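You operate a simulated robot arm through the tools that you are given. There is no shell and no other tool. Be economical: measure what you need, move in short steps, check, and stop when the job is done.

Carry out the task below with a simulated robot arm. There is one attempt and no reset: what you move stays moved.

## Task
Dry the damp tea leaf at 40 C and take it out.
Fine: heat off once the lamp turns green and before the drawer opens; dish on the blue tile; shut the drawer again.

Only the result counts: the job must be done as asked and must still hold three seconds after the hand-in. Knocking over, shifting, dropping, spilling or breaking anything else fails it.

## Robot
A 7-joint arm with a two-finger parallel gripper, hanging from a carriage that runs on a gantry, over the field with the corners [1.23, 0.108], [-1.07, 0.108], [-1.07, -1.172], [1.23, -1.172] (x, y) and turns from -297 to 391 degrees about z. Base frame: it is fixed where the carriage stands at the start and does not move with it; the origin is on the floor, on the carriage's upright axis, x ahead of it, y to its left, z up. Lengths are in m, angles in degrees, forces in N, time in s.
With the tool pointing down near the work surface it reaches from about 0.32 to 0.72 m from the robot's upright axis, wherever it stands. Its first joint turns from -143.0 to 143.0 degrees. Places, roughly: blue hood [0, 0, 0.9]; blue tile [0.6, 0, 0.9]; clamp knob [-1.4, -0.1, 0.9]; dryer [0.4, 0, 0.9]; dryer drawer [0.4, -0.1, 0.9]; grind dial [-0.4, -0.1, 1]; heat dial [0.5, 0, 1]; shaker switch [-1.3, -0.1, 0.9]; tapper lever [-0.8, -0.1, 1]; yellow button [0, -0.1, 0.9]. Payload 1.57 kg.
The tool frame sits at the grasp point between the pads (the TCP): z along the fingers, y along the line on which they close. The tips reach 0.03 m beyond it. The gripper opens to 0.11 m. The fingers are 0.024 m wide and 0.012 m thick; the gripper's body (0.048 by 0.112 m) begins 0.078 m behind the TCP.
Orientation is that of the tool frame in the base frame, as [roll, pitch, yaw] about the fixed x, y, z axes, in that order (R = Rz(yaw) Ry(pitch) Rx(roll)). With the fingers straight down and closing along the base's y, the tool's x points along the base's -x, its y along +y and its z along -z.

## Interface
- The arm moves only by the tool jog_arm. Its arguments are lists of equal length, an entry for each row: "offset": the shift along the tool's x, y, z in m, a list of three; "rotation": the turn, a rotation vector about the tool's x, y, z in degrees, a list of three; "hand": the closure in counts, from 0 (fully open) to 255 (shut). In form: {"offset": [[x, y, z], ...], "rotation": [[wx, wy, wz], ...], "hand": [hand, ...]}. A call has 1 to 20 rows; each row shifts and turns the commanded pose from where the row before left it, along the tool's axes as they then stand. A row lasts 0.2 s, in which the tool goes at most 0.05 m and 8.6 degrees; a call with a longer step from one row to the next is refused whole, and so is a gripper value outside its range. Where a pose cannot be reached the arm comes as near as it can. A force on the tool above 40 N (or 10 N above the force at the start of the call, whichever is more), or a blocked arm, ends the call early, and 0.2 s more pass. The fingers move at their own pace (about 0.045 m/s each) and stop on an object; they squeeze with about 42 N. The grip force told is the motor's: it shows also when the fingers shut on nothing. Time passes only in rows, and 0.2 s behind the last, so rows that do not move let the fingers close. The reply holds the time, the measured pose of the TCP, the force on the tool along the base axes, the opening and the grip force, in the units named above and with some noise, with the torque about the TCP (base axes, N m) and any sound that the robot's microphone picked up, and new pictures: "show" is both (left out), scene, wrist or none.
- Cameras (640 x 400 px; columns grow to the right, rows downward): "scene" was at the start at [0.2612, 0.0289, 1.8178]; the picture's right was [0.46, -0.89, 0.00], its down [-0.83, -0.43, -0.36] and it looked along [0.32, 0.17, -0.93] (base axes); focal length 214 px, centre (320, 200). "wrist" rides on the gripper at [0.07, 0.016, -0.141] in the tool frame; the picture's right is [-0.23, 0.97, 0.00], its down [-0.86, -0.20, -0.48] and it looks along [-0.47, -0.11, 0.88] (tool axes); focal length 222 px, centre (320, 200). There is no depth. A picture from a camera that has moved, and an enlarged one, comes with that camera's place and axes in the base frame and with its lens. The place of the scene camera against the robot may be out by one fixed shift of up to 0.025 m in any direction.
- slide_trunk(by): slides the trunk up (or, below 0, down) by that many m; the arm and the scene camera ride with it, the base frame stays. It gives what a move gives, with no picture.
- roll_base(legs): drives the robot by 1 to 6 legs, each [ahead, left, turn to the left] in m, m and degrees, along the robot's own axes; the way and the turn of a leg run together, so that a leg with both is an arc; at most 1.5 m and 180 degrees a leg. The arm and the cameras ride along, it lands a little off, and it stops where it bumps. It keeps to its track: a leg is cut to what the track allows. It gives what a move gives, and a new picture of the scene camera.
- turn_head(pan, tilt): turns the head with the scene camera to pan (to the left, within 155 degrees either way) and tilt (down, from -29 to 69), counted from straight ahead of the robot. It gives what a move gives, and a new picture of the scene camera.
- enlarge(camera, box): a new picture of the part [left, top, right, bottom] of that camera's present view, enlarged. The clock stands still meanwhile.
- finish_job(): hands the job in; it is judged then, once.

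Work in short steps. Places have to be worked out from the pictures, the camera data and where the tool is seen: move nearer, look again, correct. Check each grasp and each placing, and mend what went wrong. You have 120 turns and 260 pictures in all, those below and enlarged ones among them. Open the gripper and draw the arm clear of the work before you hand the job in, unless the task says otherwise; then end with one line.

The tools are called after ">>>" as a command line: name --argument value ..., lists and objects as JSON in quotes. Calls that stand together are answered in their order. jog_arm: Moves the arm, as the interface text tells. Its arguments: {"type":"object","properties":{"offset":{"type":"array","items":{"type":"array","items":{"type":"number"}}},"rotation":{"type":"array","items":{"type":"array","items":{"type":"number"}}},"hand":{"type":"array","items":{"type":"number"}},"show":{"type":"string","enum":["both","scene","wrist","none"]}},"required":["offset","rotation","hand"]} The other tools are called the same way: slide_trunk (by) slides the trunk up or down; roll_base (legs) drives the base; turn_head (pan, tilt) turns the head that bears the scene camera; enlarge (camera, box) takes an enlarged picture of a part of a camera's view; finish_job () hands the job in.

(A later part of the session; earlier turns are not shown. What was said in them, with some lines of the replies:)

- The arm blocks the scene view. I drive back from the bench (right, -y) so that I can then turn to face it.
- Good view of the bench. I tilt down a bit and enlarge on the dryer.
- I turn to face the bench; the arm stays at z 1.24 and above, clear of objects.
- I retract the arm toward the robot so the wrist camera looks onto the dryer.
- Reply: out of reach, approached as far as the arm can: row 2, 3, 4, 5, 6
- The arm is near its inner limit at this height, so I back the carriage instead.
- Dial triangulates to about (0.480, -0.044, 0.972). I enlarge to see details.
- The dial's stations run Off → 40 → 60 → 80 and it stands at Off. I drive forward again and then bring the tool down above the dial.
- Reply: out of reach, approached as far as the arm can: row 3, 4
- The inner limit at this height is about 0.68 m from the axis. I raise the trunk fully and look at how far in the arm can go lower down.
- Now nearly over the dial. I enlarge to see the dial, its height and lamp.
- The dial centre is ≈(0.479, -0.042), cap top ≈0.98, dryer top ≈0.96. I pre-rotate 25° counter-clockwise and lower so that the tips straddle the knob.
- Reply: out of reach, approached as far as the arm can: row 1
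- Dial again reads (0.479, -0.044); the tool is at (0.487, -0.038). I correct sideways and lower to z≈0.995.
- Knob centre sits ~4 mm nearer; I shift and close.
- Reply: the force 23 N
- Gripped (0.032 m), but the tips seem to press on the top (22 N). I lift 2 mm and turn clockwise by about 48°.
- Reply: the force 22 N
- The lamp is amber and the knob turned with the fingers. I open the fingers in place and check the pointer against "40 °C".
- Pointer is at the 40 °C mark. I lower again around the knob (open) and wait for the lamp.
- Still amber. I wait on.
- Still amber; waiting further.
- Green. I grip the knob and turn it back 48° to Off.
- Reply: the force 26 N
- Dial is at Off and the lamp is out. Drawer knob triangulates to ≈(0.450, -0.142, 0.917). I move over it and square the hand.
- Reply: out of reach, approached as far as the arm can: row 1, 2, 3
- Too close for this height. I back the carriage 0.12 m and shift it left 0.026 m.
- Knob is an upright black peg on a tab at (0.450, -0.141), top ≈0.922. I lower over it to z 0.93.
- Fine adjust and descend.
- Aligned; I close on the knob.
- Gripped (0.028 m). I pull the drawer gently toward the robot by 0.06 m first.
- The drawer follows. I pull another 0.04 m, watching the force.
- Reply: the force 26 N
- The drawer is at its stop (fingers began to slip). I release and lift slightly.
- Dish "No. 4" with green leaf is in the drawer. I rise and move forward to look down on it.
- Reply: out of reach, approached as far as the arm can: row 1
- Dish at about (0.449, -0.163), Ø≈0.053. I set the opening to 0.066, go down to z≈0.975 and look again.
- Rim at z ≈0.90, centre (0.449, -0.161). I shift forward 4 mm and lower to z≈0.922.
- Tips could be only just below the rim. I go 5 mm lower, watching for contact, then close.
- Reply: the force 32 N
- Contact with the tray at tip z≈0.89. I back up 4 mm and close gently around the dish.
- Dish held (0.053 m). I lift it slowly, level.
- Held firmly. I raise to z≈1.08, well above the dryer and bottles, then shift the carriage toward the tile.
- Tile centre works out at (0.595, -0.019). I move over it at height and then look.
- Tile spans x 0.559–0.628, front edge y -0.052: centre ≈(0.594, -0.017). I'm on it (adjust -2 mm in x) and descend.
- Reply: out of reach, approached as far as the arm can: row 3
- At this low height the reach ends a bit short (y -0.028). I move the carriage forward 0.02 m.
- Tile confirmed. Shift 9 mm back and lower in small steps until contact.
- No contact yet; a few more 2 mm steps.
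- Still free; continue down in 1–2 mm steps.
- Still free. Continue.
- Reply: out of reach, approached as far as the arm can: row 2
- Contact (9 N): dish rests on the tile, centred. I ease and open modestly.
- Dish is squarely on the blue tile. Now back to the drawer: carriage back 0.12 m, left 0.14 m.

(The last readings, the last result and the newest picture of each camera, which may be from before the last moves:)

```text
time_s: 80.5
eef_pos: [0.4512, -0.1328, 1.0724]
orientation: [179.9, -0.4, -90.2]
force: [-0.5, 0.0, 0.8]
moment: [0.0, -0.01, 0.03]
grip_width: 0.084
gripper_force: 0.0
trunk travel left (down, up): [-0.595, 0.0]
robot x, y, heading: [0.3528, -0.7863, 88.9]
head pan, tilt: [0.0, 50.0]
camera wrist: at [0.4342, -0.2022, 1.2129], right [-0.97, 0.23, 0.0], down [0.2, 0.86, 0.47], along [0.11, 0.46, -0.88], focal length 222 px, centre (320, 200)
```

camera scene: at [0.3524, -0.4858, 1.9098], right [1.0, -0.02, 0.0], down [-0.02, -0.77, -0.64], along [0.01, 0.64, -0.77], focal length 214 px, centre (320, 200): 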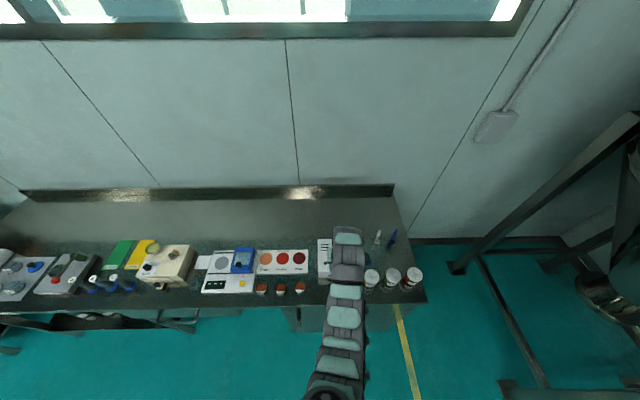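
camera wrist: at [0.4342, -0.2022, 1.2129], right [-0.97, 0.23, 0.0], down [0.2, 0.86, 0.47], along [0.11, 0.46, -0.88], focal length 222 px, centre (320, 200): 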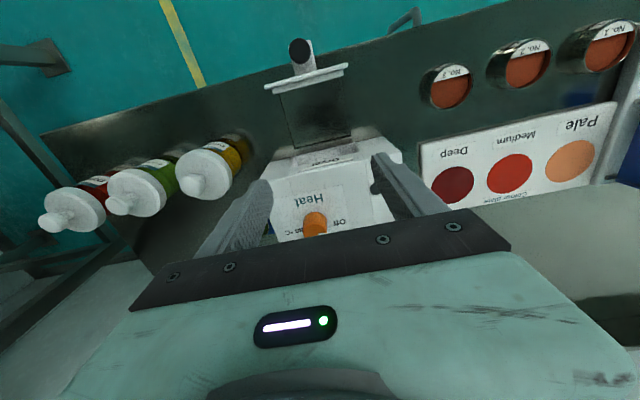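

Knob at (0.450, -0.235). I go back and down to just above it.

>>> jog_arm --offset '[[0.025, 0.001, 0.025], [0.025, 0, 0.025], [0.026, 0, 0.025], [0.026, 0, 0.025], [0, 0, 0]]' --rotation '[[0, 0, 0], [0, 0, 0], [0, 0, 0], [0, 0, 0], [0, 0, 0]]' --hand '[60, 60, 60, 60, 60]' --show "wrist"

>>> enlarge --camera "wrist" --box '[220, 80, 460, 230]'

```text
time_s: 81.7
eef_pos: [0.4507, -0.2361, 0.9729]
orientation: [179.9, -0.5, -90.4]
force: [0.5, 0.0, 0.1]
moment: [-0.01, -0.05, -0.01]
grip_width: 0.0844
gripper_force: 0.1
trunk travel left (down, up): [-0.595, 0.0]
robot x, y, heading: [0.3526, -0.7866, 88.9]
head pan, tilt: [0.0, 50.0]
camera wrist: at [0.4329, -0.3037, 1.1133], right [-0.97, 0.23, 0.0], down [0.2, 0.86, 0.47], along [0.11, 0.46, -0.88], focal length 222 px, centre (320, 200)
```

wrist: 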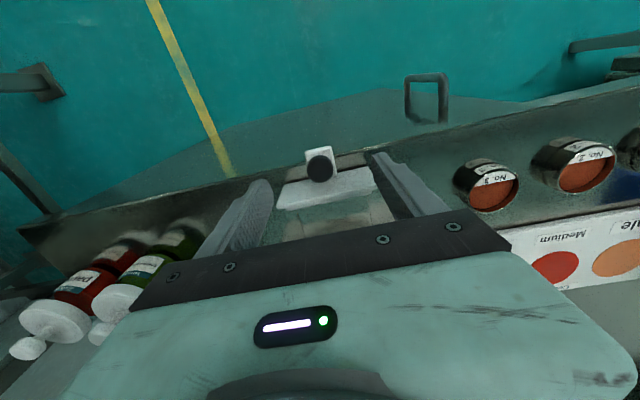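

```text
2.67 times, centred on (340, 155) of wrist
camera zoom: at [0.4329, -0.3037, 1.1133], right [-0.97, 0.23, 0.0], down [0.2, 0.86, 0.47], along [0.11, 0.46, -0.88], focal length 592 px, centre (267, 320)
```

zoom: 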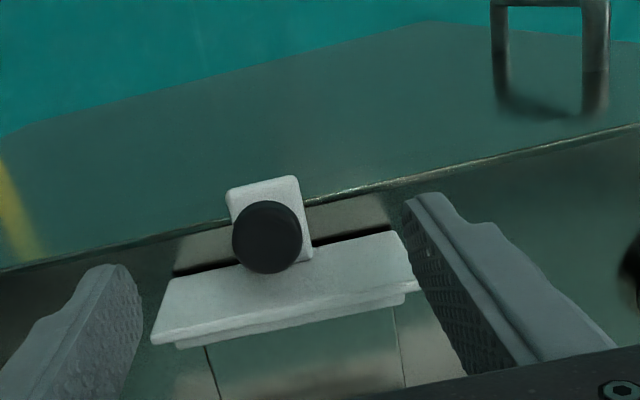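

Aligned. Descend to z 0.929 and grip.

>>> jog_arm --offset '[[0, 0.001, 0.022], [0, 0, 0.022], [0, 0, 0], [0, 0, 0], [0, 0, 0], [0, 0, 0], [0, 0, 0]]' --rotation '[[0, 0, 0], [0, 0, 0], [0, 0, 0], [0, 0, 0], [0, 0, 0], [0, 0, 0], [0, 0, 0]]' --hand '[60, 60, 255, 255, 255, 255, 255]' --show "wrist"

```text
time_s: 83.3
eef_pos: [0.4498, -0.2357, 0.9287]
orientation: [-180.0, -0.3, -90.4]
force: [3.5, 0.3, -1.6]
moment: [0.22, -0.11, 0.49]
grip_width: 0.0278
gripper_force: 28.7
trunk travel left (down, up): [-0.595, 0.0]
robot x, y, heading: [0.3533, -0.7842, 88.7]
head pan, tilt: [0.0, 50.0]
camera wrist: at [0.4326, -0.3049, 1.0697], right [-0.97, 0.23, 0.0], down [0.2, 0.86, 0.47], along [0.11, 0.46, -0.88], focal length 222 px, centre (320, 200)
```

wrist: 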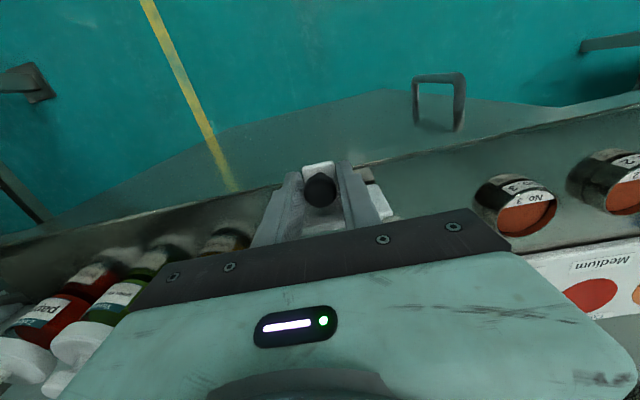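

Gripped. I push the drawer in by 0.09 m, then finish gently.

>>> jog_arm --offset '[[-0.01, 0, 0], [-0.015, 0, 0], [-0.015, 0, 0], [-0.015, 0, 0], [-0.015, 0, 0], [-0.015, 0, 0], [-0.005, 0, 0], [-0.003, 0, 0], [0, 0, 0]]' --rotation '[[0, 0, 0], [0, 0, 0], [0, 0, 0], [0, 0, 0], [0, 0, 0], [0, 0, 0], [0, 0, 0], [0, 0, 0], [0, 0, 0]]' --hand '[255, 255, 255, 255, 255, 255, 255, 255, 255]' --show "wrist"

```text
time_s: 85.3
eef_pos: [0.4502, -0.1424, 0.9282]
orientation: [180.0, -0.4, -90.3]
force: [6.3, 0.5, 3.4]
moment: [0.94, -0.12, 0.54]
grip_width: 0.0281
gripper_force: 38.0
trunk travel left (down, up): [-0.595, 0.0]
robot x, y, heading: [0.3526, -0.7864, 88.7]
head pan, tilt: [0.0, 50.0]
camera wrist: at [0.4326, -0.2118, 1.0693], right [-0.97, 0.23, 0.0], down [0.2, 0.86, 0.47], along [0.11, 0.46, -0.88], focal length 222 px, centre (320, 200)
```

wrist: 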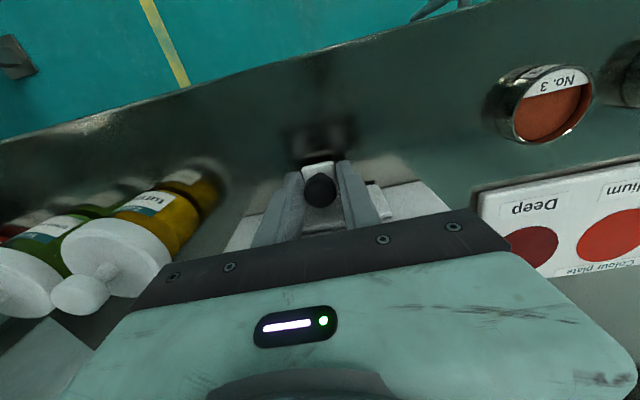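

Nearly home, no stop felt yet; push a few mm more in small steps.

>>> jog_arm --offset '[[-0.002, 0, 0], [-0.002, 0, 0], [-0.002, 0, 0], [0, 0, 0]]' --rotation '[[0, 0, 0], [0, 0, 0], [0, 0, 0], [0, 0, 0]]' --hand '[255, 255, 255, 255]' --show "none"

```text
time_s: 86.3
eef_pos: [0.451, -0.1397, 0.9262]
orientation: [-180.0, -0.7, -90.3]
force: [2.1, -16.2, 20.8]
moment: [-0.7, -0.1, 0.7]
grip_width: 0.0278
gripper_force: 38.0
trunk travel left (down, up): [-0.595, 0.0]
robot x, y, heading: [0.3531, -0.7878, 88.8]
head pan, tilt: [0.0, 50.0]
```

The stop is felt (16 N) at the original closed position. I ease, release and rise.

>>> jog_arm --offset '[[0.001, 0, 0], [0, 0, 0], [0, 0, 0], [0, 0, 0], [0, 0, -0.03], [0, 0, -0.03], [0, 0, -0.03], [0, 0, -0.03], [0, 0, 0]]' --rotation '[[0, 0, 0], [0, 0, 0], [0, 0, 0], [0, 0, 0], [0, 0, 0], [0, 0, 0], [0, 0, 0], [0, 0, 0], [0, 0, 0]]' --hand '[255, 60, 60, 60, 60, 60, 60, 60, 60]' --show "wrist"

>>> enlarge --camera "wrist" --box '[200, 60, 440, 230]'

```text
time_s: 88.3
eef_pos: [0.4491, -0.1389, 1.0476]
orientation: [180.0, -0.5, -90.3]
force: [1.2, 0.2, -1.2]
moment: [-0.01, -0.03, 0.02]
grip_width: 0.0842
gripper_force: 0.1
trunk travel left (down, up): [-0.595, 0.0]
robot x, y, heading: [0.3537, -0.7838, 88.7]
head pan, tilt: [0.0, 50.0]
camera wrist: at [0.4313, -0.2065, 1.1878], right [-0.97, 0.23, 0.0], down [0.2, 0.86, 0.47], along [0.11, 0.46, -0.88], focal length 222 px, centre (320, 200)
```

wrist: 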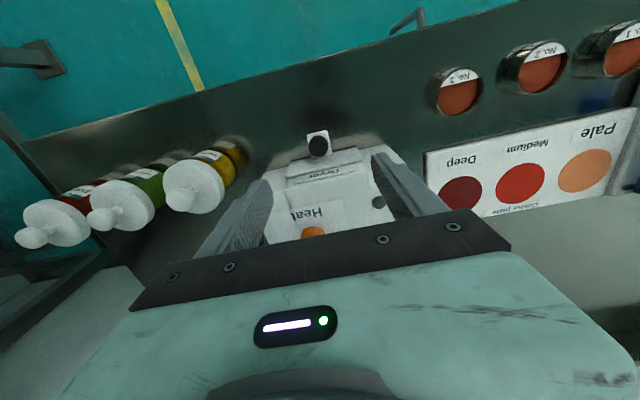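

```text
2.35 times, centred on (320, 145) of wrist
camera zoom: at [0.4313, -0.2065, 1.1878], right [-0.97, 0.23, 0.0], down [0.2, 0.86, 0.47], along [0.11, 0.46, -0.88], focal length 523 px, centre (320, 329)
```

zoom: 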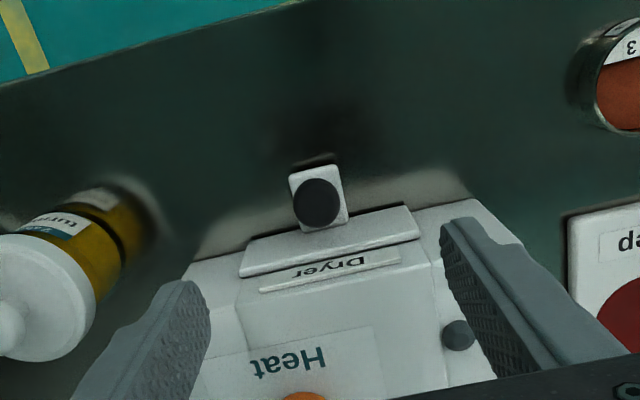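

The drawer is shut as before. I raise, open fully, back away and take a final look.

>>> jog_arm --offset '[[-0.01, 0, -0.04], [-0.02, 0, -0.04], [-0.02, 0, -0.02], [0, 0, 0]]' --rotation '[[0, 0, 0], [0, 0, 0], [0, 0, 0], [0, 0, 0]]' --hand '[0, 0, 0, 0]' --show "none"

>>> roll_base --legs '[[-0.25, 0, 0], [0, 0.25, 0]]'

>>> enlarge --camera "scene" --box '[300, 160, 480, 280]'

```text
time_s: 89.3
eef_pos: [0.448, -0.0856, 1.1456]
orientation: [179.9, -0.4, -90.2]
force: [-0.3, -0.2, -0.8]
moment: [0.02, 0.0, -0.01]
grip_width: 0.1102
gripper_force: 0.1
trunk travel left (down, up): [-0.595, 0.0]
robot x, y, heading: [0.3575, -0.7856, 88.5]
head pan, tilt: [0.0, 50.0]
```

```text
time_s: 92.5
eef_pos: [0.1961, -0.3304, 1.1458]
orientation: [-180.0, -0.5, -90.4]
force: [-0.1, -0.7, -0.6]
moment: [0.01, -0.01, 0.01]
grip_width: 0.1102
gripper_force: 0.2
trunk travel left (down, up): [-0.595, 0.0]
robot x, y, heading: [0.1005, -1.0296, 88.8]
head pan, tilt: [0.0, 50.0]
camera scene: at [0.0999, -0.7292, 1.9098], right [1.0, -0.02, 0.0], down [-0.02, -0.77, -0.64], along [0.01, 0.64, -0.77], focal length 214 px, centre (320, 200)
```

scene: 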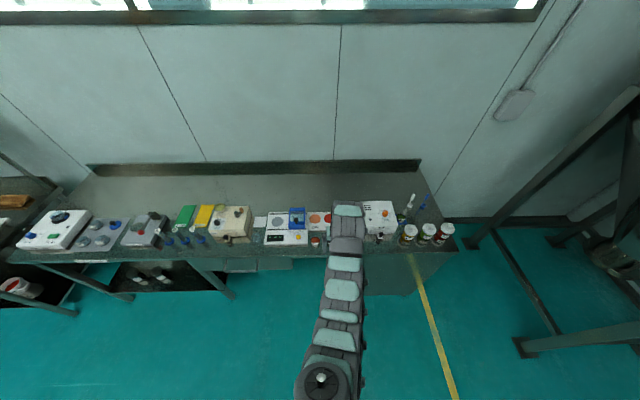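

```text
3.33 times, centred on (390, 220) of scene
camera zoom: at [0.0999, -0.7292, 1.9098], right [1.0, -0.02, 0.0], down [-0.02, -0.77, -0.64], along [0.01, 0.64, -0.77], focal length 715 px, centre (87, 133)
```

zoom: 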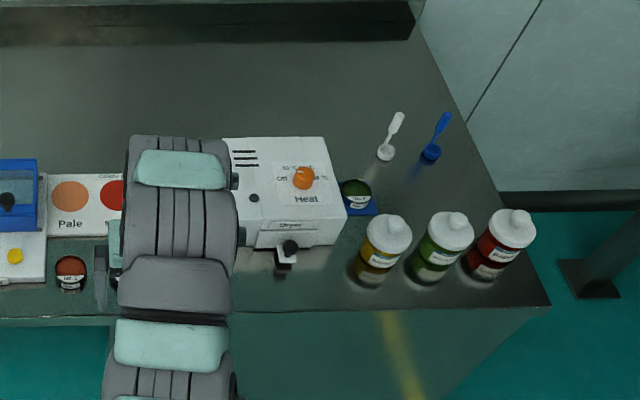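

The dish is on the tile, the drawer is shut, the heat is off, and nothing else has moved. I hand the job in.

>>> finish_job

```text
The job is handed in.
```

I dried the damp tea leaf at 40 °C and turned the heat off after the lamp went green, before opening the drawer. The dish is on the blue tile and the drawer is shut again. The last pictures show nothing else disturbed.
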